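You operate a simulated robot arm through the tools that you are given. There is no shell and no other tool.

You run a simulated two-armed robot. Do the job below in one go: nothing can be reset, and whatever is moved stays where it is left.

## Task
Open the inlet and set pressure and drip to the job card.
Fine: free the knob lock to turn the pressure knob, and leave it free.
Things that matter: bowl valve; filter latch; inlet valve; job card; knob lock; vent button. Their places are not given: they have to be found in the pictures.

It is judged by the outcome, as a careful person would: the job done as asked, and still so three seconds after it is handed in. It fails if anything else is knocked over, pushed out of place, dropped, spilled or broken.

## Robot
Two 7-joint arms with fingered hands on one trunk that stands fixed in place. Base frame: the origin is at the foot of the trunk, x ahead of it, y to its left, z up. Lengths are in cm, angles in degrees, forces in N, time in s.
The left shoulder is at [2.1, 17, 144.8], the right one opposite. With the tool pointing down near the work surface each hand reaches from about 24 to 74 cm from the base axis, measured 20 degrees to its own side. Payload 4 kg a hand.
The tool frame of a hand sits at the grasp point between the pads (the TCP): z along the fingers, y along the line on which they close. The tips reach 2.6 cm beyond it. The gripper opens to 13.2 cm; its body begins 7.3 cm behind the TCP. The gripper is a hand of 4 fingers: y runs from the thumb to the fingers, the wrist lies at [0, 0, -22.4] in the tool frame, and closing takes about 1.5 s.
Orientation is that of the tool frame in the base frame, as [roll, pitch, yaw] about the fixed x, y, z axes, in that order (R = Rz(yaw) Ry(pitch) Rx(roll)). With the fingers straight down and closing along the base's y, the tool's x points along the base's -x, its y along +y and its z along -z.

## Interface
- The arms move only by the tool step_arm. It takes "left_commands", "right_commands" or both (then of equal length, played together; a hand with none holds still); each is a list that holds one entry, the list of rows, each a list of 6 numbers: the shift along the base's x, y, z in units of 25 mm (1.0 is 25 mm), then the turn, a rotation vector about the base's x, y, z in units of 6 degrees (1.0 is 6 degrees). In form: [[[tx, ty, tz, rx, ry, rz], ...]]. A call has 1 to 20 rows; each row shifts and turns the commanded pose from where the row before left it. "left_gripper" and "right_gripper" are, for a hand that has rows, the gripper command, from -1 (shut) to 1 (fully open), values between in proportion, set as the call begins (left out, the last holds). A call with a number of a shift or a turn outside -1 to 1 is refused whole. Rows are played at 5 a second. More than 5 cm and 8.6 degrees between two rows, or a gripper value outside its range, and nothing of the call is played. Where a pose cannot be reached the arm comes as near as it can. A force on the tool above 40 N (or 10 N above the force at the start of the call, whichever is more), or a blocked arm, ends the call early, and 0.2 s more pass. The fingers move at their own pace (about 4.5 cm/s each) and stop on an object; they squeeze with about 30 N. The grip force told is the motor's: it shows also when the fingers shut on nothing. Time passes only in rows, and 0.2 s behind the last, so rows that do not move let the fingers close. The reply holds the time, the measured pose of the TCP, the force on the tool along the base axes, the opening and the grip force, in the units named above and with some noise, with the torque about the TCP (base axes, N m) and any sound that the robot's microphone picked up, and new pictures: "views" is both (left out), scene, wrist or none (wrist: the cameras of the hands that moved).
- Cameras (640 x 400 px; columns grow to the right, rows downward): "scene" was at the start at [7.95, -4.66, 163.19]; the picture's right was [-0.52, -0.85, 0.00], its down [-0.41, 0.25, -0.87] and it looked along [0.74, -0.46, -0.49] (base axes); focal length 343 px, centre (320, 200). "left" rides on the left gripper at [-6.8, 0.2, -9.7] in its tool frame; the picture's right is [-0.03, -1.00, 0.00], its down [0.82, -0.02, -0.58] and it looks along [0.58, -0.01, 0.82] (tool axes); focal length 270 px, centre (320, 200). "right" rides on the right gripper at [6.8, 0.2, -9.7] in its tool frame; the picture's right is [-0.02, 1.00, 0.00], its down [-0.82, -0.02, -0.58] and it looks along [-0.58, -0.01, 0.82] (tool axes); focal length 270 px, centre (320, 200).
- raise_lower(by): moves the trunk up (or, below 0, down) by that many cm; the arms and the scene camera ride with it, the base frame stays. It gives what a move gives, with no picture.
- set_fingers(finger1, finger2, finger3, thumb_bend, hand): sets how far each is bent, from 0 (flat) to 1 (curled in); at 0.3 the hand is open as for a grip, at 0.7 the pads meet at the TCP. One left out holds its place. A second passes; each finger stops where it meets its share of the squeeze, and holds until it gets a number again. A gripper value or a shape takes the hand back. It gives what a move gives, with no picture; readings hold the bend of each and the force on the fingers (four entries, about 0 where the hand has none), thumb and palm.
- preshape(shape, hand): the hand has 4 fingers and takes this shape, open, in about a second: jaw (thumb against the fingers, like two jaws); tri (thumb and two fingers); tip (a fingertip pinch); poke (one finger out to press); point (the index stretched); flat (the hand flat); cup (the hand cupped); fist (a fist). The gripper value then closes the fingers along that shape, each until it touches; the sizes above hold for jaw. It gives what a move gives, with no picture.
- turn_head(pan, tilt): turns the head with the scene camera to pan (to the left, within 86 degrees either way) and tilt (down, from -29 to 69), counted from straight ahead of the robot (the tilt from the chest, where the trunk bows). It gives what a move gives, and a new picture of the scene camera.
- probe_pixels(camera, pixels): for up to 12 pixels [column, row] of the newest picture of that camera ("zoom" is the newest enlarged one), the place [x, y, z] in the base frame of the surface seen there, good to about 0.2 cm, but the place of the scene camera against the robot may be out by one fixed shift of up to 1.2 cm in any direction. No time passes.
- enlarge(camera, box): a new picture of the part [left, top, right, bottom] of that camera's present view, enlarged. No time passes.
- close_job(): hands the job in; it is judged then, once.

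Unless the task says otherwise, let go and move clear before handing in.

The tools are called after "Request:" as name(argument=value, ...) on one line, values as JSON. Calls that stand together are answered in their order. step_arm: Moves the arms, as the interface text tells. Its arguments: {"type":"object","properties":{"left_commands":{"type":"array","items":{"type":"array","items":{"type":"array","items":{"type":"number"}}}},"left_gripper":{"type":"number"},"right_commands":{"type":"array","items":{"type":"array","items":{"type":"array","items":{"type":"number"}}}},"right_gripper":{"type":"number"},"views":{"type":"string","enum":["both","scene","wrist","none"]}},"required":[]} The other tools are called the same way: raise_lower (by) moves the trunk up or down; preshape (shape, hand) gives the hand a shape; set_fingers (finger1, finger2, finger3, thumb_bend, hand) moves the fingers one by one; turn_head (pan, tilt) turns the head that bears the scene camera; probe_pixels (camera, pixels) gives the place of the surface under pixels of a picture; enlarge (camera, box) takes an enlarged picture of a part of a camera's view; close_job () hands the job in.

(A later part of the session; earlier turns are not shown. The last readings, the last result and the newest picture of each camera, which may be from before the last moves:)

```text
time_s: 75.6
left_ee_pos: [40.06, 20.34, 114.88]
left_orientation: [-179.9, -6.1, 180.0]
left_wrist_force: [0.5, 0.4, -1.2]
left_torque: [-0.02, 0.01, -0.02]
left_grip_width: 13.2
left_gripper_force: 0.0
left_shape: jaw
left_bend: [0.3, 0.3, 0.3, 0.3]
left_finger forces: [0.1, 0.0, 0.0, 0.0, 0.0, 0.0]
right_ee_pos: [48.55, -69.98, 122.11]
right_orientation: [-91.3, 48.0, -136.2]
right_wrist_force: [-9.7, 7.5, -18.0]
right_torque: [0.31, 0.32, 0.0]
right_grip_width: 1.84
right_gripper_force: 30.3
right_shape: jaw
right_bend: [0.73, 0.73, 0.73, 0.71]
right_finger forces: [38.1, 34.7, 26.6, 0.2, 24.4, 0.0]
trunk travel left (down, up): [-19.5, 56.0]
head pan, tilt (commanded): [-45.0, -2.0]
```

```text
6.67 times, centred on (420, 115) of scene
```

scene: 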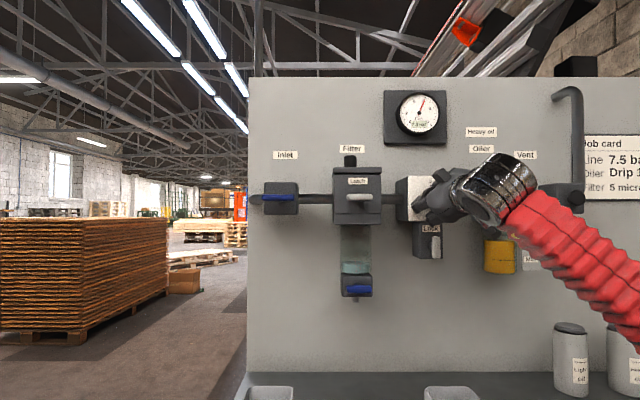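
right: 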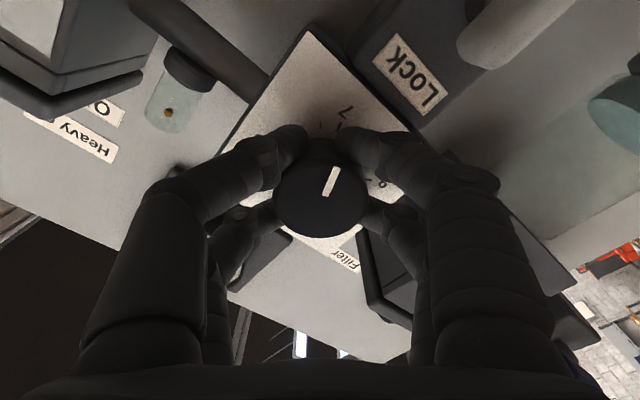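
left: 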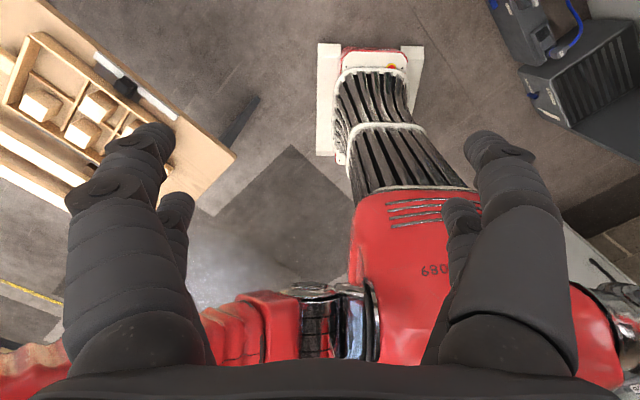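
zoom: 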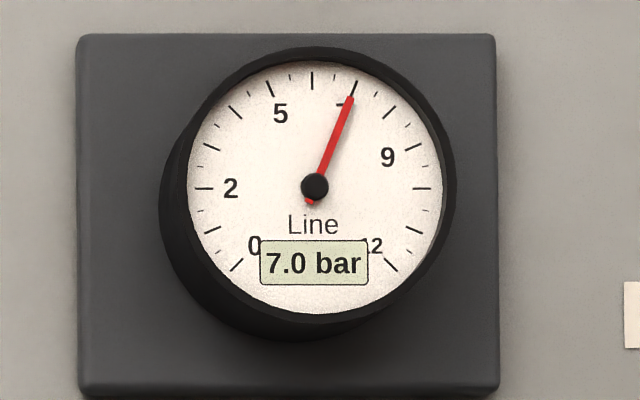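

Still 7.0, so the dial seems to step in half bars; there is an 18 N off-centre load, so I'll ease down 1 mm and turn 12° more.

Request:
step_arm(right_commands=[[[0, 0, -0.03, 0.707, -0.707, 0], [0, 0, -0.03, 0.707, -0.707, 0], [0, 0, 0, 0, 0, 0], [0, 0, 0, 0, 0, 0]]], views="both")

Request:
enlarge(camera="scene", box=[380, 85, 460, 145])

```text
time_s: 76.6
left_ee_pos: [40.11, 20.34, 114.97]
left_orientation: [-179.8, -6.2, 180.0]
left_wrist_force: [0.1, -0.6, 0.0]
left_torque: [0.03, 0.0, 0.01]
left_grip_width: 13.19
left_gripper_force: 0.1
left_shape: jaw
left_bend: [0.3, 0.3, 0.3, 0.3]
left_finger forces: [0.0, 0.0, 0.0, 0.1, 0.0, 0.0]
right_ee_pos: [48.64, -70.02, 121.85]
right_orientation: [-91.5, 59.9, -136.3]
right_wrist_force: [-4.5, 8.2, -13.0]
right_torque: [0.23, 0.21, 0.1]
right_grip_width: 1.86
right_gripper_force: 29.9
right_shape: jaw
right_bend: [0.73, 0.73, 0.73, 0.71]
right_finger forces: [34.5, 34.1, 27.8, 0.0, 24.4, 0.1]
trunk travel left (down, up): [-19.5, 56.0]
head pan, tilt (commanded): [-45.0, -2.0]
```

scene: 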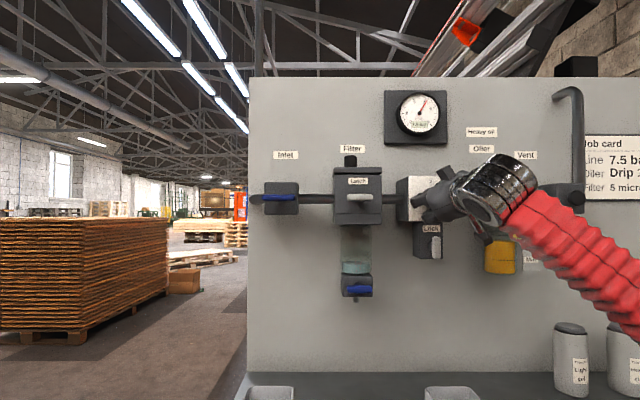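
right: 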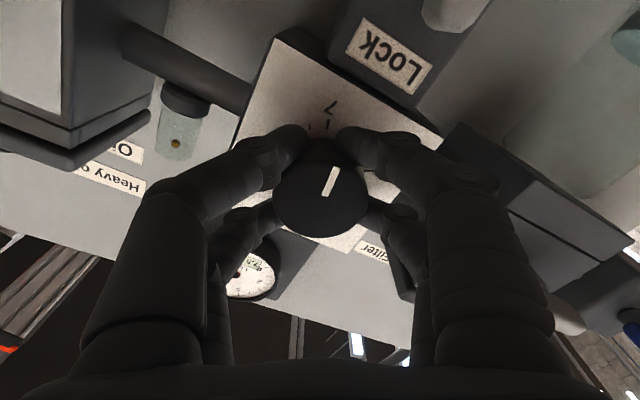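

```text
6.67 times, centred on (420, 115) of scene
```

zoom: 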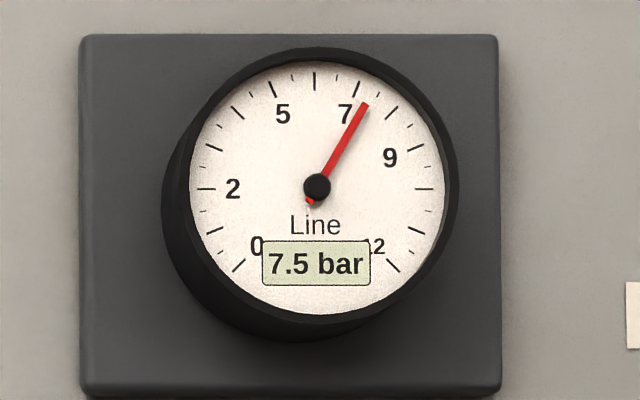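

The readout shows 7.5 bar, but at 30° of turn it is just past the step edge (the dial is 40° per bar, so 7.5 is at 40°). I'll turn 10° more to centre it on the 7.5 mark.

Request:
step_arm(right_commands=[[[0, 0.02, -0.03, 0.589, -0.589, 0], [0, 0.02, -0.02, 0.589, -0.589, 0], [0, 0, 0, 0, 0, 0], [0, 0, 0, 0, 0, 0]]], views="both")

Request:
enlarge(camera="scene", box=[380, 85, 460, 145])

Request:
enlarge(camera="right", box=[220, 30, 440, 250])

```text
time_s: 77.6
left_ee_pos: [40.28, 20.41, 114.83]
left_orientation: [-179.9, -6.1, -180.0]
left_wrist_force: [-0.4, 0.5, -0.8]
left_torque: [0.03, -0.02, 0.0]
left_grip_width: 13.2
left_gripper_force: 0.1
left_shape: jaw
left_bend: [0.3, 0.3, 0.3, 0.3]
left_finger forces: [0.0, 0.0, 0.0, 0.0, 0.1, 0.0]
right_ee_pos: [48.56, -69.87, 121.87]
right_orientation: [-92.0, 70.0, -136.8]
right_wrist_force: [7.1, -4.7, 2.2]
right_torque: [-0.03, 0.01, 0.07]
right_grip_width: 1.84
right_gripper_force: 30.0
right_shape: jaw
right_bend: [0.73, 0.73, 0.73, 0.71]
right_finger forces: [27.3, 33.7, 31.2, 0.0, 22.6, 0.0]
trunk travel left (down, up): [-19.5, 56.0]
head pan, tilt (commanded): [-45.0, -2.0]
```

scene: 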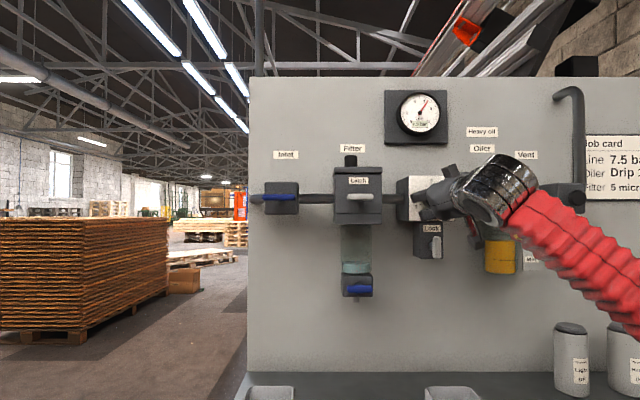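
right: 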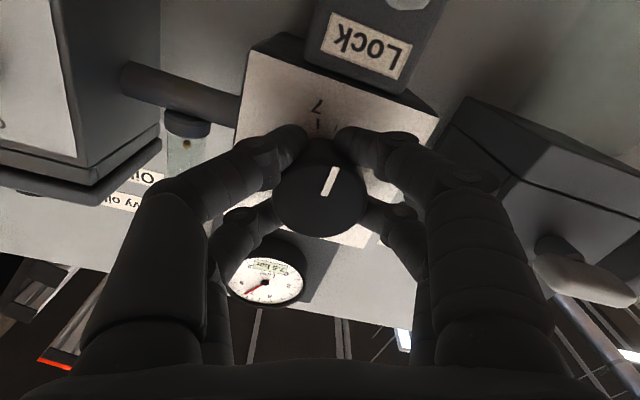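

```text
6.67 times, centred on (420, 115) of scene
```

zoom: 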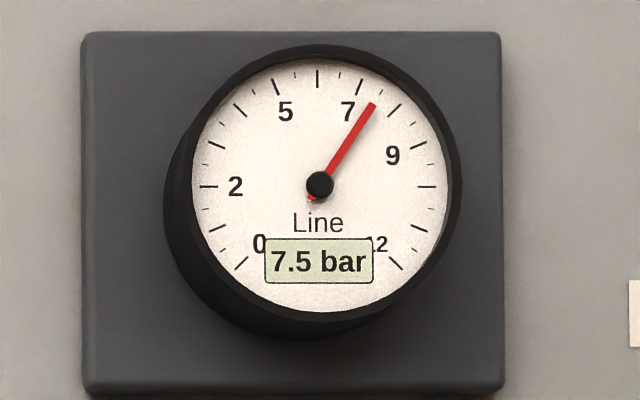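

```text
1.82 times, centred on (330, 140) of right
```

zoom: 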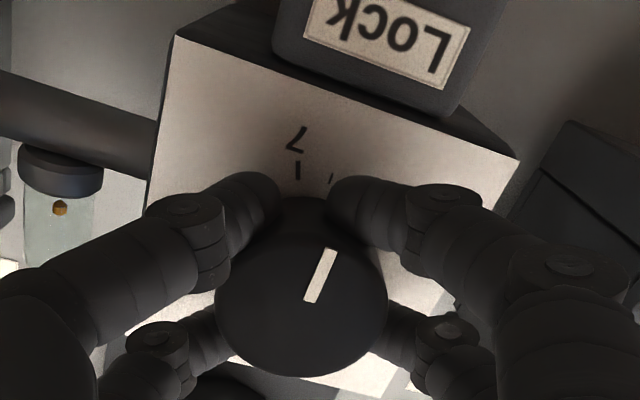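

Gauge steady at 7.5 with the pointer toward the 7.5 tick. I'll open the fingers and back off, then check again.

Request:
step_arm(right_commands=[[[0, 0, 0, 0, 0, 0], [0, 0, 0, 0, 0, 0], [0, 0, 0, 0, 0, 0], [0, 0, 0, 0, 0, 0], [0, 0, 0, 0, 0, 0]]], right_gripper=0.1, views="none")

Request:
step_arm(right_commands=[[[-0.55, 0.55, 0, 0, 0, 0], [-0.55, 0.55, 0, 0, 0, 0], [-0.55, 0.55, 0, 0, 0, 0], [-0.55, 0.55, 0, 0, 0, 0]]], views="both")

Request:
enlarge(camera="right", box=[220, 30, 440, 280])

Request:
enlarge(camera="scene", box=[380, 85, 460, 145])

```text
time_s: 78.8
left_ee_pos: [40.15, 20.44, 115.08]
left_orientation: [-179.9, -6.1, 180.0]
left_wrist_force: [0.1, -1.3, 0.3]
left_torque: [0.01, -0.03, -0.04]
left_grip_width: 13.2
left_gripper_force: 0.1
left_shape: jaw
left_bend: [0.3, 0.3, 0.3, 0.3]
left_finger forces: [0.0, 0.0, 0.1, 0.0, 0.1, 0.0]
right_ee_pos: [48.54, -69.87, 121.82]
right_orientation: [-92.2, 69.8, -136.8]
right_wrist_force: [0.0, -0.6, 0.4]
right_torque: [0.01, -0.03, 0.02]
right_grip_width: 7.17
right_gripper_force: 0.1
right_shape: jaw
right_bend: [0.72, 0.72, 0.72, 0.7]
right_finger forces: [0.0, 0.0, 0.1, 0.0, 0.0, 0.1]
trunk travel left (down, up): [-19.5, 56.0]
head pan, tilt (commanded): [-45.0, -2.0]
```

```text
time_s: 79.8
left_ee_pos: [40.19, 20.37, 114.95]
left_orientation: [-179.9, -6.1, -179.9]
left_wrist_force: [-0.1, 0.2, -0.1]
left_torque: [-0.01, -0.01, 0.01]
left_grip_width: 13.2
left_gripper_force: 0.0
left_shape: jaw
left_bend: [0.3, 0.3, 0.3, 0.3]
left_finger forces: [0.1, 0.0, 0.0, 0.0, 0.1, 0.1]
right_ee_pos: [42.8, -64.35, 121.98]
right_orientation: [-92.1, 69.7, -136.9]
right_wrist_force: [0.1, -0.9, -0.1]
right_torque: [-0.01, 0.02, -0.01]
right_grip_width: 7.22
right_gripper_force: 0.0
right_shape: jaw
right_bend: [0.72, 0.72, 0.72, 0.7]
right_finger forces: [0.0, 0.1, 0.1, 0.0, 0.0, 0.1]
trunk travel left (down, up): [-19.5, 56.0]
head pan, tilt (commanded): [-45.0, -2.0]
```

scene: 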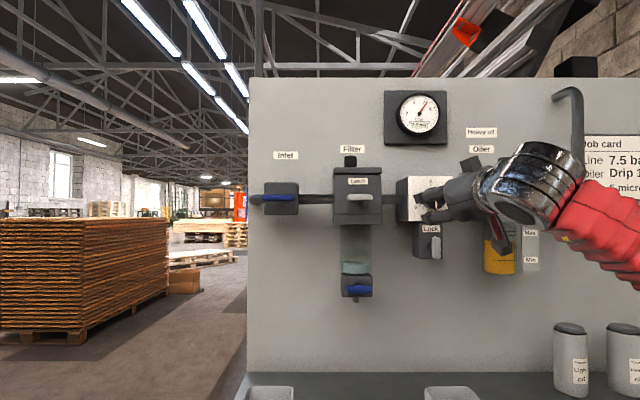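
right: 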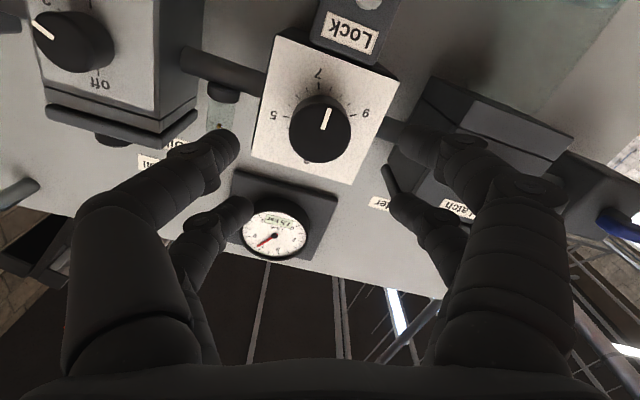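

```text
1.60 times, centred on (330, 155) of right
```

zoom: 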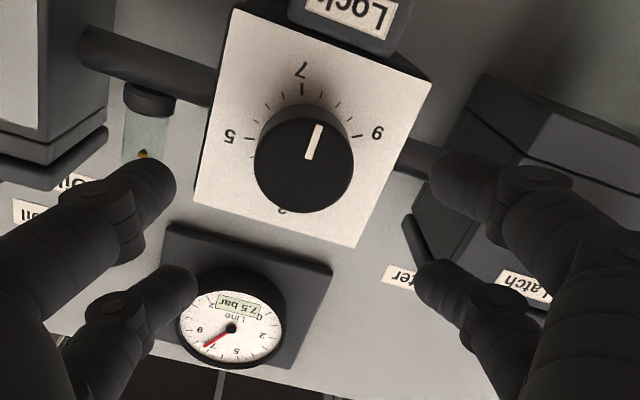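

```text
6.67 times, centred on (420, 115) of scene
```

zoom: 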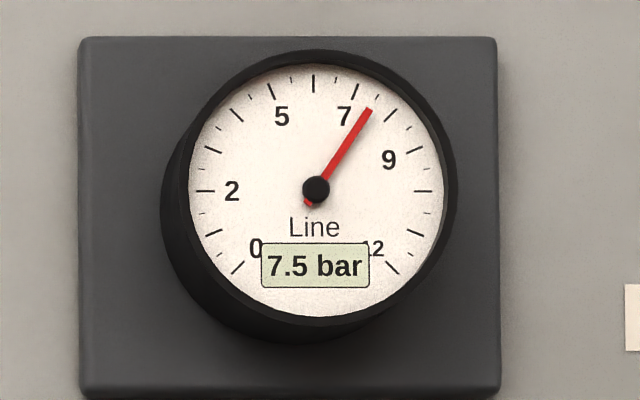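

Pressure is set: pointer on the 7.5 tick, readout 7.5 bar. Next I'll slide right at the same standoff to the oiler's drip knob.

Request:
step_arm(right_commands=[[[-0.86, -0.86, 0, 0, 0, 0], [-0.86, -0.86, 0, 0, 0, 0], [-0.86, -0.86, 0, 0, 0, 0], [-0.86, -0.86, 0, 0, 0, 0], [-0.86, -0.86, 0, 0, 0, 0]]], views="both")

Request:
enlarge(camera="right", box=[200, 20, 440, 220])

```text
time_s: 81.0
left_ee_pos: [40.11, 20.34, 115.07]
left_orientation: [-179.9, -6.1, 180.0]
left_wrist_force: [0.3, -0.7, -0.5]
left_torque: [0.02, -0.02, -0.01]
left_grip_width: 13.18
left_gripper_force: 0.0
left_shape: jaw
left_bend: [0.3, 0.3, 0.3, 0.3]
left_finger forces: [0.1, 0.0, 0.1, 0.0, 0.0, 0.0]
right_ee_pos: [32.01, -75.0, 122.18]
right_orientation: [-92.0, 70.0, -136.8]
right_wrist_force: [0.0, 0.1, -0.2]
right_torque: [0.0, -0.04, -0.03]
right_grip_width: 7.22
right_gripper_force: 0.1
right_shape: jaw
right_bend: [0.72, 0.72, 0.72, 0.7]
right_finger forces: [0.0, 0.1, 0.1, 0.1, 0.0, 0.1]
trunk travel left (down, up): [-19.5, 56.0]
head pan, tilt (commanded): [-45.0, -2.0]
```

scene: 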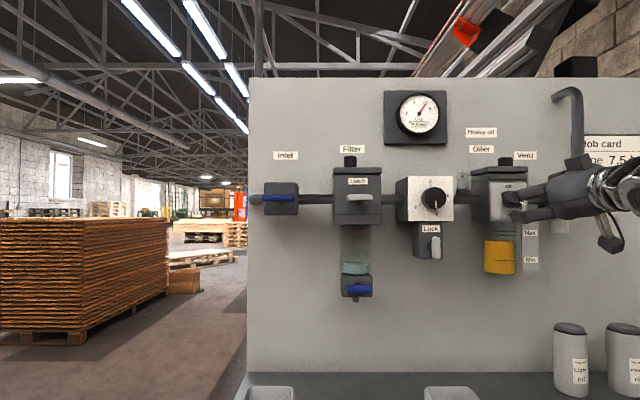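
right: 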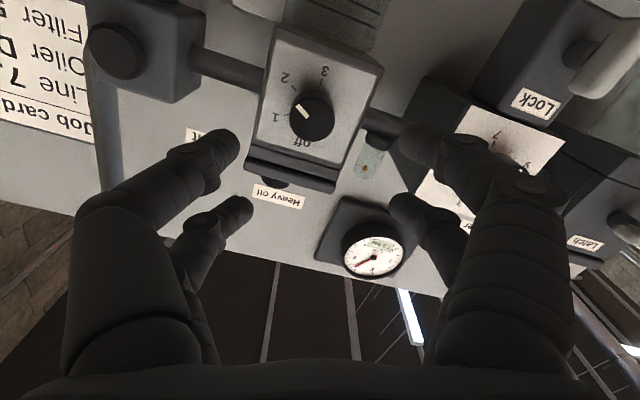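

```text
2.00 times, centred on (320, 120) of right
```

zoom: 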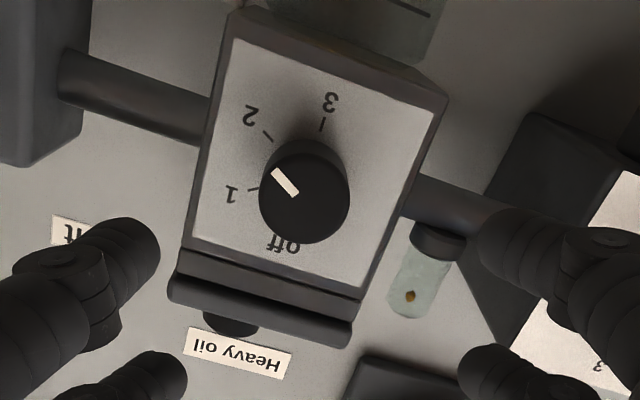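

The drip knob shows its pointer on 2 (off, 1, 2, 3 are 60° apart), so it needs a 60° counter-clockwise turn. I'll probe its face.

Request:
probe_pixels(camera="right", pixels=[[312, 122], [297, 122], [328, 122], [312, 108], [312, 136], [303, 111], [280, 60], [350, 85], [265, 120], [330, 160]])

```text
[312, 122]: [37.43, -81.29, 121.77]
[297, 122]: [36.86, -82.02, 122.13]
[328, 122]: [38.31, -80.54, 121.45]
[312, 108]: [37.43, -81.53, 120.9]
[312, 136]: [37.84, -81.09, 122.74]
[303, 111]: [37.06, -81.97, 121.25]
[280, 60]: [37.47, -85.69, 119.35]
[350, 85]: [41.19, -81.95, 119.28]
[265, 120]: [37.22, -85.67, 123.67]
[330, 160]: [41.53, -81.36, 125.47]
```

Knob centre is s≈30.95, z≈121.85, face at d≈84, radius only about 1.6 cm, so the wide-spaced jaw may miss it. I'll back off a little and shape the hand to a fingertip pinch, then look.

Request:
step_arm(right_commands=[[[-0.55, 0.55, 0, 0, 0, 0], [-0.55, 0.55, 0, 0, 0, 0]]], views="none")

Request:
preshape(hand="right", shape="tri")

Request:
step_arm(right_commands=[[[0, 0, 0, 0, 0, 0]]], views="both")

```text
time_s: 81.6
left_ee_pos: [40.05, 20.42, 114.97]
left_orientation: [-179.9, -6.1, 180.0]
left_wrist_force: [-0.8, -0.2, -0.5]
left_torque: [0.01, 0.0, -0.01]
left_grip_width: 13.16
left_gripper_force: 0.1
left_shape: jaw
left_bend: [0.3, 0.3, 0.3, 0.3]
left_finger forces: [0.0, 0.1, 0.0, 0.0, 0.1, 0.1]
right_ee_pos: [29.27, -72.39, 121.96]
right_orientation: [-92.1, 69.9, -136.9]
right_wrist_force: [-0.1, -0.3, 0.2]
right_torque: [0.02, 0.02, 0.01]
right_grip_width: 7.22
right_gripper_force: 0.1
right_shape: jaw
right_bend: [0.72, 0.72, 0.72, 0.7]
right_finger forces: [0.0, 0.0, 0.0, 0.0, 0.0, 0.1]
trunk travel left (down, up): [-19.5, 56.0]
head pan, tilt (commanded): [-45.0, -2.0]
```

```text
time_s: 82.5
left_ee_pos: [40.12, 20.32, 114.97]
left_orientation: [-179.9, -6.1, 180.0]
left_wrist_force: [0.3, 0.9, 0.4]
left_torque: [-0.03, -0.02, -0.01]
left_grip_width: 13.2
left_gripper_force: 0.0
left_shape: jaw
left_bend: [0.3, 0.3, 0.3, 0.3]
left_finger forces: [0.0, 0.0, 0.0, 0.1, 0.2, 0.1]
right_ee_pos: [29.42, -72.4, 122.03]
right_orientation: [-92.0, 69.8, -136.8]
right_wrist_force: [-0.2, 0.3, 0.8]
right_torque: [0.0, 0.01, -0.01]
right_grip_width: 13.22
right_gripper_force: 0.1
right_shape: tri
right_bend: [0.3, 0.3, 0.3, 0.3]
right_finger forces: [0.0, 0.0, 0.1, 0.0, 0.0, 0.0]
trunk travel left (down, up): [-19.5, 56.0]
head pan, tilt (commanded): [-45.0, -2.0]
```

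```text
time_s: 82.9
left_ee_pos: [40.11, 20.39, 115.03]
left_orientation: [-179.9, -6.0, -180.0]
left_wrist_force: [-0.3, -0.6, 0.2]
left_torque: [0.01, 0.01, 0.0]
left_grip_width: 13.19
left_gripper_force: 0.0
left_shape: jaw
left_bend: [0.3, 0.3, 0.3, 0.3]
left_finger forces: [0.1, 0.0, 0.0, 0.0, 0.1, 0.0]
right_ee_pos: [29.44, -72.43, 122.12]
right_orientation: [-92.1, 69.8, -136.9]
right_wrist_force: [0.7, -0.5, 0.5]
right_torque: [0.02, -0.01, -0.01]
right_grip_width: 13.17
right_gripper_force: 0.0
right_shape: tri
right_bend: [0.3, 0.3, 0.3, 0.3]
right_finger forces: [0.0, 0.1, 0.0, 0.0, 0.0, 0.1]
trunk travel left (down, up): [-19.5, 56.0]
head pan, tilt (commanded): [-45.0, -2.0]
```

scene: 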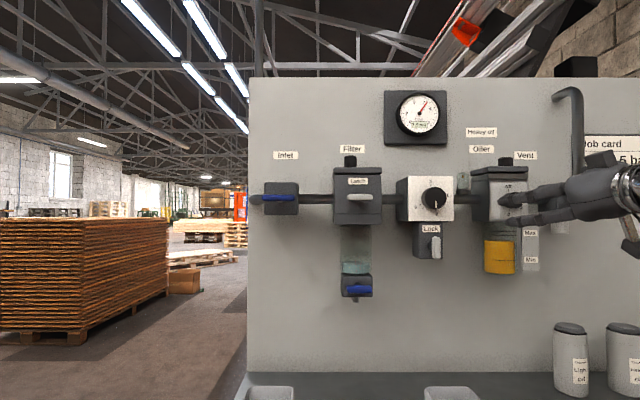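
right: 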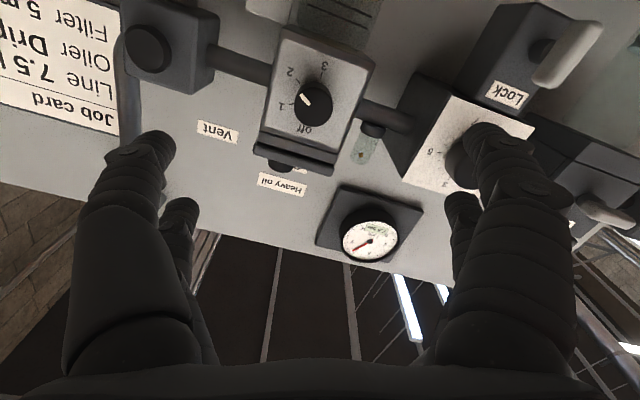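

In tri the hand opens wide. I'll close it in free air to see how the fingertips meet.

Request:
step_arm(right_commands=[[[0, 0, 0, 0, 0, 0], [0, 0, 0, 0, 0, 0], [0, 0, 0, 0, 0, 0], [0, 0, 0, 0, 0, 0], [0, 0, 0, 0, 0, 0], [0, 0, 0, 0, 0, 0], [0, 0, 0, 0, 0, 0], [0, 0, 0, 0, 0, 0]]], right_gripper=-0.6, views="wrist")

```text
time_s: 84.7
left_ee_pos: [40.24, 20.43, 115.05]
left_orientation: [-179.9, -6.1, -180.0]
left_wrist_force: [-1.1, -0.6, -0.6]
left_torque: [0.02, 0.03, 0.02]
left_grip_width: 13.23
left_gripper_force: 0.0
left_shape: jaw
left_bend: [0.3, 0.3, 0.3, 0.3]
left_finger forces: [0.0, 0.0, 0.0, 0.0, 0.0, 0.0]
right_ee_pos: [29.41, -72.41, 122.14]
right_orientation: [-92.1, 69.9, -136.9]
right_wrist_force: [-0.6, 0.1, 0.2]
right_torque: [0.01, -0.02, 0.0]
right_grip_width: 2.7
right_gripper_force: 0.0
right_shape: tri
right_bend: [0.73, 0.73, 0.73, 0.7]
right_finger forces: [0.0, 0.0, 0.0, 0.1, 0.0, 0.0]
trunk travel left (down, up): [-19.5, 56.0]
head pan, tilt (commanded): [-45.0, -2.0]
```

right: 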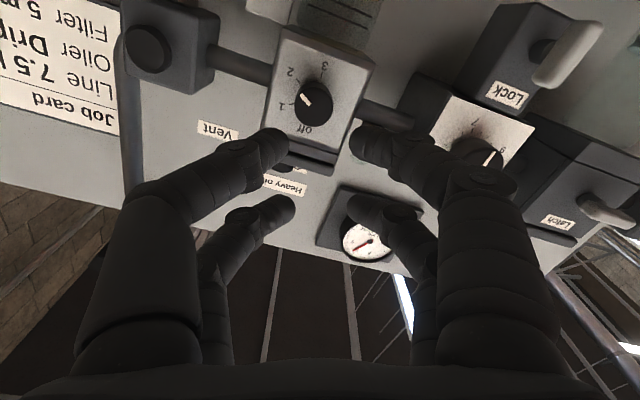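

Tri closes like the jaw, two pairs about 3.5 cm apart. I'll look at the "tip" shape, opened and part-closed, in free air.

Request:
preshape(hand="right", shape="tip")

Request:
step_arm(right_commands=[[[0, 0, 0, 0, 0, 0], [0, 0, 0, 0, 0, 0], [0, 0, 0, 0, 0, 0], [0, 0, 0, 0, 0, 0], [0, 0, 0, 0, 0, 0], [0, 0, 0, 0, 0, 0], [0, 0, 0, 0, 0, 0]]], right_gripper=-0.5, views="both")

```text
time_s: 85.6
left_ee_pos: [40.0, 20.42, 115.01]
left_orientation: [-179.9, -6.1, 179.9]
left_wrist_force: [-0.3, -0.5, 0.1]
left_torque: [0.01, -0.02, 0.03]
left_grip_width: 13.16
left_gripper_force: 0.0
left_shape: jaw
left_bend: [0.3, 0.3, 0.3, 0.3]
left_finger forces: [0.0, 0.1, 0.0, 0.0, 0.1, 0.0]
right_ee_pos: [29.33, -72.33, 122.05]
right_orientation: [-92.1, 69.8, -136.9]
right_wrist_force: [-0.7, -0.3, -0.3]
right_torque: [-0.01, 0.02, 0.01]
right_grip_width: 13.21
right_gripper_force: 0.2
right_shape: tip
right_bend: [0.3, 0.3, 0.3, 0.3]
right_finger forces: [0.0, 0.0, 0.0, 0.0, 0.0, 0.0]
trunk travel left (down, up): [-19.5, 56.0]
head pan, tilt (commanded): [-45.0, -2.0]
```

```text
time_s: 87.2
left_ee_pos: [40.23, 20.41, 114.95]
left_orientation: [-179.9, -6.1, 180.0]
left_wrist_force: [-0.6, 0.5, -0.9]
left_torque: [-0.01, 0.02, 0.03]
left_grip_width: 13.19
left_gripper_force: 0.1
left_shape: jaw
left_bend: [0.3, 0.3, 0.3, 0.3]
left_finger forces: [0.1, 0.0, 0.0, 0.0, 0.1, 0.0]
right_ee_pos: [29.39, -72.38, 122.01]
right_orientation: [-92.1, 69.9, -136.8]
right_wrist_force: [-0.9, -1.2, -0.1]
right_torque: [-0.02, 0.02, 0.0]
right_grip_width: 3.33
right_gripper_force: 0.1
right_shape: tip
right_bend: [0.73, 0.73, 0.73, 0.7]
right_finger forces: [0.1, 0.0, 0.1, 0.0, 0.0, 0.1]
trunk travel left (down, up): [-19.5, 56.0]
head pan, tilt (commanded): [-45.0, -2.0]
```

scene: 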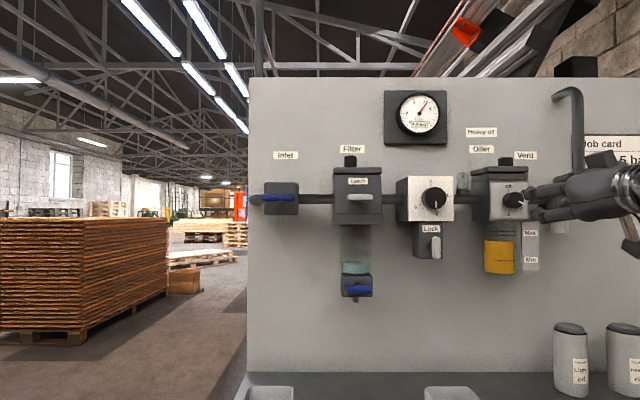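
right: 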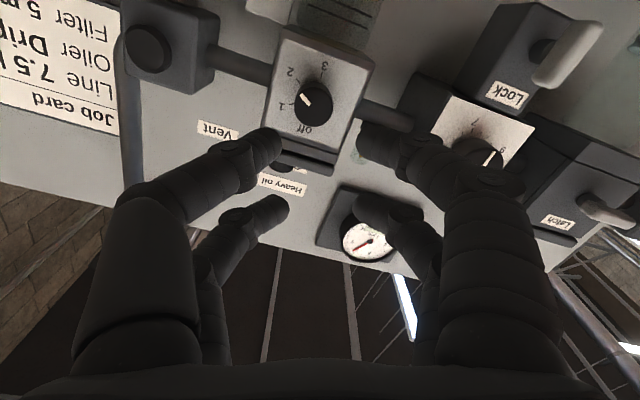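

All shapes grip the same way, so I'll use the jaw and pinch the small knob with just the camera-side finger pair (about 1.9 cm off the tool axis). I'll reset to jaw, narrow it, and approach to d≈78 with that offset.

Request:
preshape(hand="right", shape="jaw")

Request:
step_arm(right_commands=[[[0, 0, 0.16, 0, 0, 0], [0, 0, 0.16, 0, 0, 0], [0, 0, 0.16, 0, 0, 0], [0, 0, 0.16, 0, 0, 0], [0.431, -0.417, 0, 0, 0, 0], [0.431, -0.417, 0, 0, 0, 0], [0.431, -0.417, 0, 0, 0, 0], [0.431, -0.417, 0, 0, 0, 0]]], right_gripper=-0.2, views="both")

```text
time_s: 88.1
left_ee_pos: [40.15, 20.42, 114.9]
left_orientation: [-179.9, -6.1, -180.0]
left_wrist_force: [0.2, -0.5, -0.2]
left_torque: [0.0, -0.01, -0.02]
left_grip_width: 13.17
left_gripper_force: 0.1
left_shape: jaw
left_bend: [0.3, 0.3, 0.3, 0.3]
left_finger forces: [0.0, 0.1, 0.1, 0.0, 0.0, 0.1]
right_ee_pos: [29.45, -72.36, 122.1]
right_orientation: [-92.2, 69.9, -136.9]
right_wrist_force: [-0.9, 0.5, -0.4]
right_torque: [-0.02, -0.03, 0.02]
right_grip_width: 13.2
right_gripper_force: 0.0
right_shape: jaw
right_bend: [0.3, 0.3, 0.3, 0.3]
right_finger forces: [0.0, 0.0, 0.0, 0.0, 0.1, 0.1]
trunk travel left (down, up): [-19.5, 56.0]
head pan, tilt (commanded): [-45.0, -2.0]
```

```text
time_s: 89.9
left_ee_pos: [40.22, 20.35, 115.02]
left_orientation: [-179.9, -6.1, -180.0]
left_wrist_force: [0.2, -0.4, -0.2]
left_torque: [-0.03, 0.01, -0.01]
left_grip_width: 13.16
left_gripper_force: 0.1
left_shape: jaw
left_bend: [0.3, 0.3, 0.3, 0.3]
left_finger forces: [0.1, 0.0, 0.0, 0.0, 0.0, 0.1]
right_ee_pos: [33.69, -76.72, 123.53]
right_orientation: [-92.2, 69.8, -136.9]
right_wrist_force: [0.0, -0.1, 0.2]
right_torque: [0.03, 0.0, 0.0]
right_grip_width: 5.32
right_gripper_force: 0.0
right_shape: jaw
right_bend: [0.73, 0.73, 0.73, 0.7]
right_finger forces: [0.0, 0.0, 0.1, 0.0, 0.0, 0.0]
trunk travel left (down, up): [-19.5, 56.0]
head pan, tilt (commanded): [-45.0, -2.0]
```

scene: 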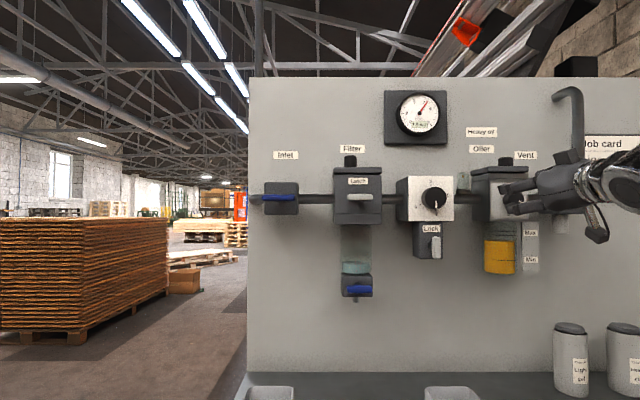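
right: 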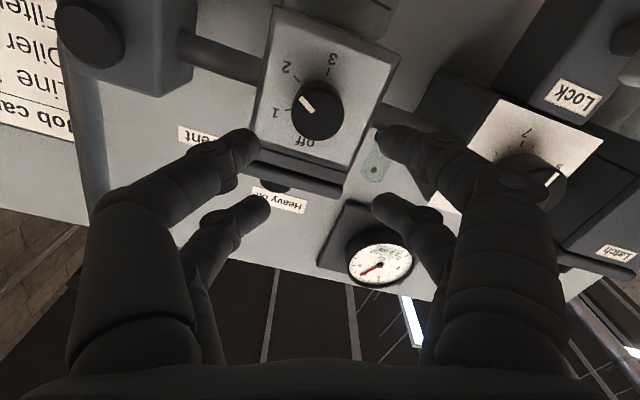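

The knob face is at (318,112), midway between the upper finger pair. I'll probe again for the final approach.

Request:
probe_pixels(camera="right", pixels=[[318, 112], [300, 112], [337, 112], [318, 95], [318, 128], [270, 165], [330, 185], [300, 40]])

Request:
enlarge(camera="right", box=[220, 0, 420, 200])

```text
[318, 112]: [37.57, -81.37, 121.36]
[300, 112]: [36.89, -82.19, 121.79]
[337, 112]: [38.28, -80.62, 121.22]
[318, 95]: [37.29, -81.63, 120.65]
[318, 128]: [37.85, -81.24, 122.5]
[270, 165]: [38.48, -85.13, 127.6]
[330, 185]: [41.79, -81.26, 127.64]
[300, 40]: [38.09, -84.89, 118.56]
```

```text
2.00 times, centred on (320, 100) of right
```

zoom: 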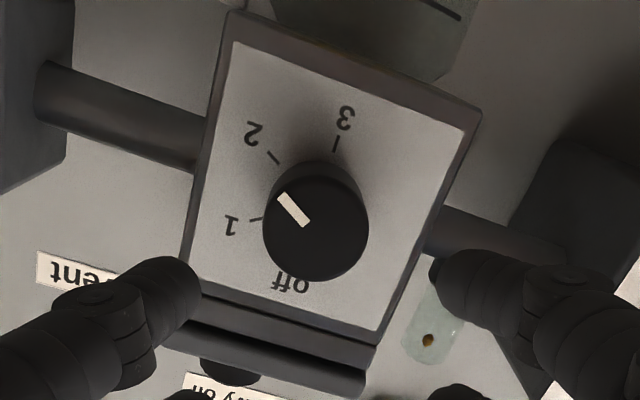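

Alignment is good: the knob is at tool x≈1.85, y≈0.1. I'll advance 5.6 cm so the upper finger pair straddles the knob.

Request:
step_arm(right_commands=[[[0.398, -0.398, 0, 0, 0, 0], [0.398, -0.398, 0, 0, 0, 0], [0.398, -0.398, 0, 0, 0, 0], [0.398, -0.398, 0, 0, 0, 0]]], views="both")

Request:
enlarge(camera="right", box=[200, 60, 440, 260])

```text
time_s: 90.9
left_ee_pos: [40.22, 20.35, 115.06]
left_orientation: [-179.9, -6.1, -180.0]
left_wrist_force: [1.1, 0.1, 0.2]
left_torque: [-0.03, 0.0, -0.03]
left_grip_width: 13.18
left_gripper_force: 0.1
left_shape: jaw
left_bend: [0.3, 0.3, 0.3, 0.3]
left_finger forces: [0.0, 0.0, 0.1, 0.0, 0.0, 0.1]
right_ee_pos: [37.88, -80.66, 123.44]
right_orientation: [-92.1, 69.8, -137.0]
right_wrist_force: [-0.3, -0.1, -0.5]
right_torque: [0.0, -0.02, 0.03]
right_grip_width: 5.34
right_gripper_force: 0.1
right_shape: jaw
right_bend: [0.73, 0.73, 0.73, 0.7]
right_finger forces: [0.0, 0.1, 0.0, 0.0, 0.0, 0.0]
trunk travel left (down, up): [-19.5, 56.0]
head pan, tilt (commanded): [-45.0, -2.0]
```

scene: 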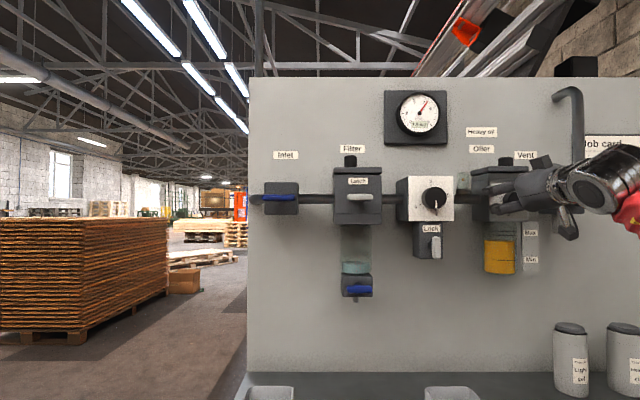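
right: 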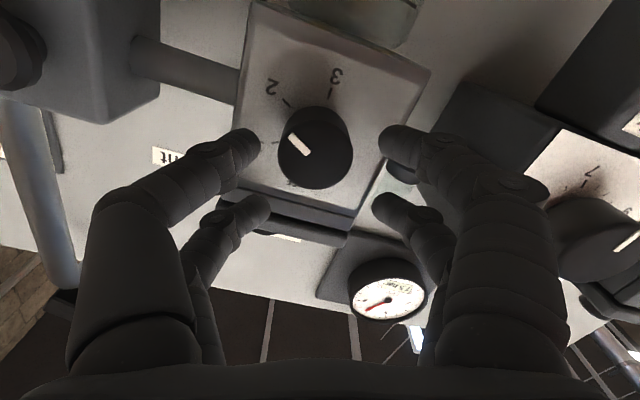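

```text
2.00 times, centred on (320, 160) of right
```

zoom: 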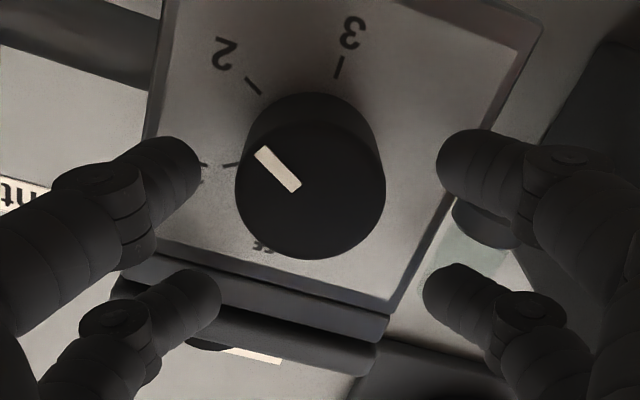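

The knob sits midway between the upper fingertips. I'll nudge 1.5 mm down to centre it on that pair and close.

Request:
step_arm(right_commands=[[[0, 0, -0.06, 0, 0, 0], [0, 0, 0, 0, 0, 0]]], views="none")

Request:
step_arm(right_commands=[[[0, 0, 0, 0, 0, 0], [0, 0, 0, 0, 0, 0], [0, 0, 0, 0, 0, 0], [0, 0, 0, 0, 0, 0], [0, 0, 0, 0, 0, 0]]], right_gripper=-1, views="wrist")

Request:
enlarge(camera="right", box=[200, 60, 440, 260])

```text
time_s: 91.5
left_ee_pos: [40.14, 20.53, 114.86]
left_orientation: [-179.9, -6.1, -180.0]
left_wrist_force: [0.0, -0.8, 1.0]
left_torque: [-0.01, 0.01, 0.02]
left_grip_width: 13.2
left_gripper_force: 0.2
left_shape: jaw
left_bend: [0.3, 0.3, 0.3, 0.3]
left_finger forces: [0.0, 0.0, 0.0, 0.1, 0.1, 0.0]
right_ee_pos: [37.81, -80.6, 123.23]
right_orientation: [-92.1, 69.9, -136.9]
right_wrist_force: [-0.7, -0.2, 0.9]
right_torque: [0.01, 0.01, 0.02]
right_grip_width: 5.33
right_gripper_force: 0.2
right_shape: jaw
right_bend: [0.73, 0.73, 0.73, 0.7]
right_finger forces: [0.0, 0.0, 0.0, 0.0, 0.0, 0.1]
trunk travel left (down, up): [-19.5, 56.0]
head pan, tilt (commanded): [-45.0, -2.0]
```

```text
time_s: 92.7
left_ee_pos: [40.14, 20.28, 115.0]
left_orientation: [-179.9, -6.1, 180.0]
left_wrist_force: [0.8, 0.4, 0.0]
left_torque: [0.01, -0.02, 0.0]
left_grip_width: 13.2
left_gripper_force: 0.1
left_shape: jaw
left_bend: [0.3, 0.3, 0.3, 0.3]
left_finger forces: [0.0, 0.0, 0.0, 0.1, 0.0, 0.0]
right_ee_pos: [37.89, -80.62, 123.31]
right_orientation: [-92.2, 69.9, -137.1]
right_wrist_force: [0.6, -1.4, -1.0]
right_torque: [-0.03, -0.01, -0.04]
right_grip_width: 1.39
right_gripper_force: 29.8
right_shape: jaw
right_bend: [0.73, 0.61, 0.61, 0.7]
right_finger forces: [26.3, 0.0, 0.0, 0.0, 26.0, 0.0]
trunk travel left (down, up): [-19.5, 56.0]
head pan, tilt (commanded): [-45.0, -2.0]
```

right: 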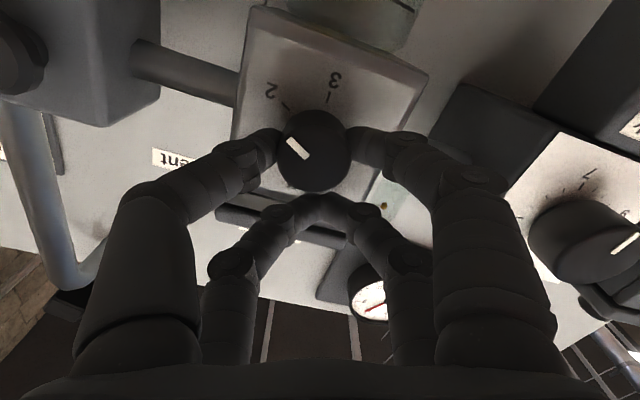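

```text
2.00 times, centred on (320, 160) of right
```

zoom: 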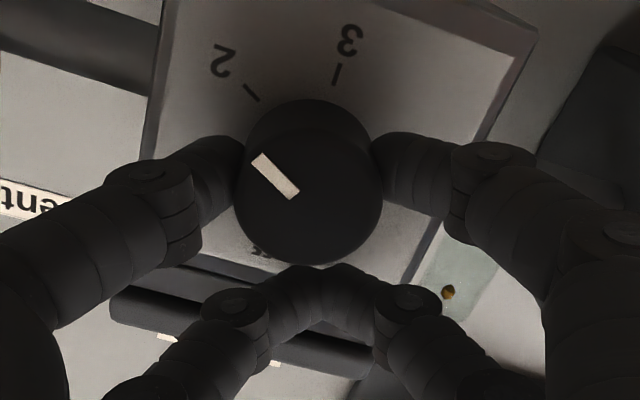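

The knob is pinched squarely by the thumb and first finger (26 N each) with the pointer on 2. I'll turn it counter-clockwise about its own axis, first 18°.

Request:
step_arm(right_commands=[[[0.0475, 0.0475, -0.0288, -0.707, 0.707, 0], [0.0453, 0.0453, -0.036, -0.707, 0.707, 0], [0.0421, 0.0421, -0.042, -0.707, 0.707, 0]]], views="wrist")

Request:
enlarge(camera="right", box=[200, 60, 440, 260])

```text
time_s: 93.5
left_ee_pos: [40.2, 20.36, 114.92]
left_orientation: [-179.9, -6.1, -180.0]
left_wrist_force: [0.3, 0.1, -0.7]
left_torque: [0.02, -0.02, 0.0]
left_grip_width: 13.18
left_gripper_force: 0.0
left_shape: jaw
left_bend: [0.3, 0.3, 0.3, 0.3]
left_finger forces: [0.0, 0.0, 0.0, 0.0, 0.0, 0.0]
right_ee_pos: [38.19, -80.39, 122.91]
right_orientation: [-91.3, 51.8, -136.3]
right_wrist_force: [0.3, -3.8, -2.2]
right_torque: [-0.05, -0.01, -0.02]
right_grip_width: 1.42
right_gripper_force: 30.4
right_shape: jaw
right_bend: [0.73, 0.61, 0.61, 0.7]
right_finger forces: [26.4, 0.1, 0.0, 0.1, 26.9, 0.0]
trunk travel left (down, up): [-19.5, 56.0]
head pan, tilt (commanded): [-45.0, -2.0]
```

right: 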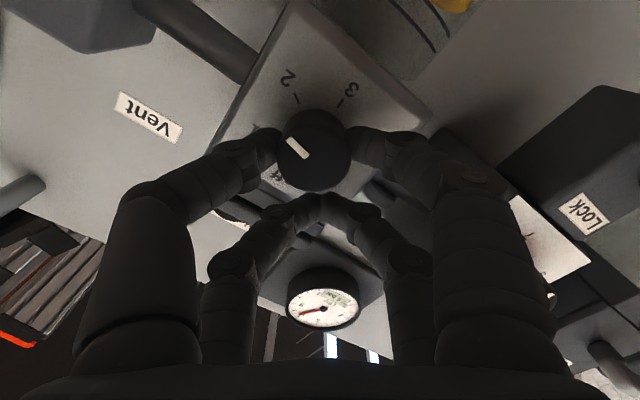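

```text
2.00 times, centred on (320, 160) of right
```

zoom: 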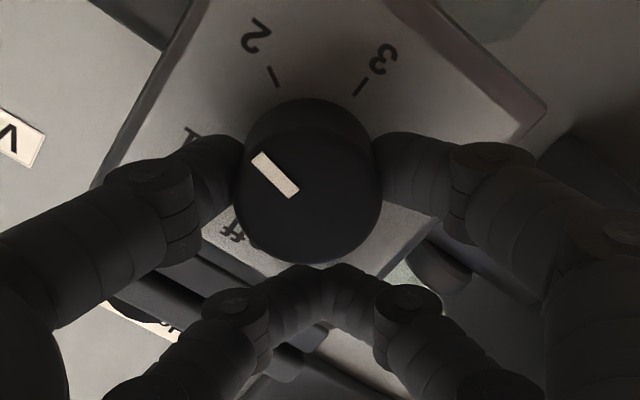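

The knob follows the hand with little force. I'll continue 30° more along the same arc.

Request:
step_arm(right_commands=[[[0.039, 0.039, -0.0484, -0.707, 0.707, 0], [0.0351, 0.0351, -0.0536, -0.707, 0.707, 0], [0.0311, 0.0311, -0.0584, -0.707, 0.707, 0], [0.0263, 0.0263, -0.0628, -0.707, 0.707, 0], [0.0218, 0.0218, -0.0668, -0.707, 0.707, 0]]], views="wrist")

Request:
enlarge(camera="right", box=[200, 60, 440, 260])

```text
time_s: 94.7
left_ee_pos: [40.15, 20.32, 114.99]
left_orientation: [180.0, -6.1, -180.0]
left_wrist_force: [0.0, 0.4, -0.3]
left_torque: [0.01, 0.01, 0.02]
left_grip_width: 13.19
left_gripper_force: 0.1
left_shape: jaw
left_bend: [0.3, 0.3, 0.3, 0.3]
left_finger forces: [0.1, 0.0, 0.1, 0.0, 0.0, 0.0]
right_ee_pos: [38.5, -79.99, 122.12]
right_orientation: [-90.6, 21.8, -135.7]
right_wrist_force: [1.8, -13.9, 1.7]
right_torque: [-0.17, -0.06, 0.01]
right_grip_width: 1.38
right_gripper_force: 30.3
right_shape: jaw
right_bend: [0.73, 0.61, 0.61, 0.7]
right_finger forces: [25.4, 0.0, 0.0, 0.0, 29.4, 0.0]
trunk travel left (down, up): [-19.5, 56.0]
head pan, tilt (commanded): [-45.0, -2.0]
```

right: 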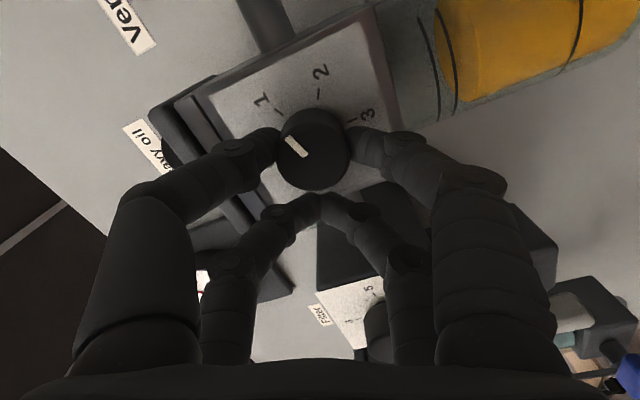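

```text
2.00 times, centred on (320, 160) of right
```

zoom: 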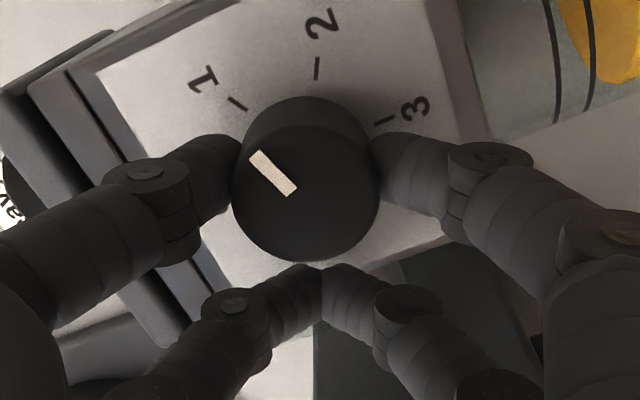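

The pointer is now about 12° short of the 1 tick (at zoom (237,103)). I'll do the last two rows.

Request:
step_arm(right_commands=[[[0.008, 0.0, -0.0692, -0.707, 0.707, 0], [0.005, 0.0, -0.0712, -0.707, 0.707, 0], [0, 0, 0, 0, 0, 0]]], views="wrist")

Request:
enlarge(camera="right", box=[200, 60, 440, 260])

```text
time_s: 95.5
left_ee_pos: [40.13, 20.25, 115.04]
left_orientation: [-179.9, -6.1, -179.9]
left_wrist_force: [-0.6, -0.4, 1.1]
left_torque: [-0.02, 0.0, 0.03]
left_grip_width: 13.2
left_gripper_force: 0.0
left_shape: jaw
left_bend: [0.3, 0.3, 0.3, 0.3]
left_finger forces: [0.1, 0.1, 0.0, 0.1, 0.0, 0.0]
right_ee_pos: [38.5, -79.86, 121.78]
right_orientation: [-90.5, 9.8, -135.7]
right_wrist_force: [-0.5, -12.7, 4.3]
right_torque: [-0.08, -0.06, 0.0]
right_grip_width: 1.4
right_gripper_force: 30.3
right_shape: jaw
right_bend: [0.73, 0.61, 0.61, 0.7]
right_finger forces: [25.7, 0.1, 0.0, 0.0, 30.2, 0.0]
trunk travel left (down, up): [-19.5, 56.0]
head pan, tilt (commanded): [-45.0, -2.0]
```

right: 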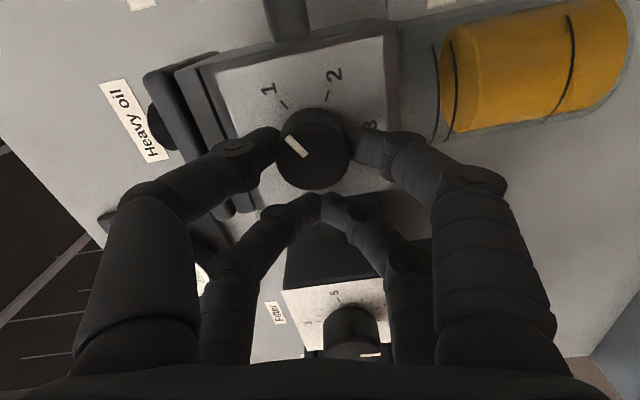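

```text
2.00 times, centred on (320, 160) of right
```

zoom: 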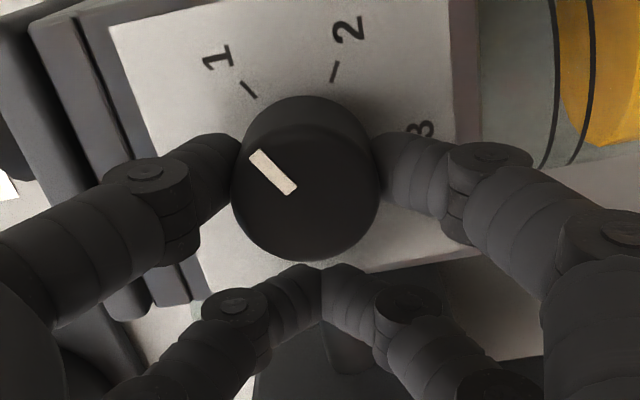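

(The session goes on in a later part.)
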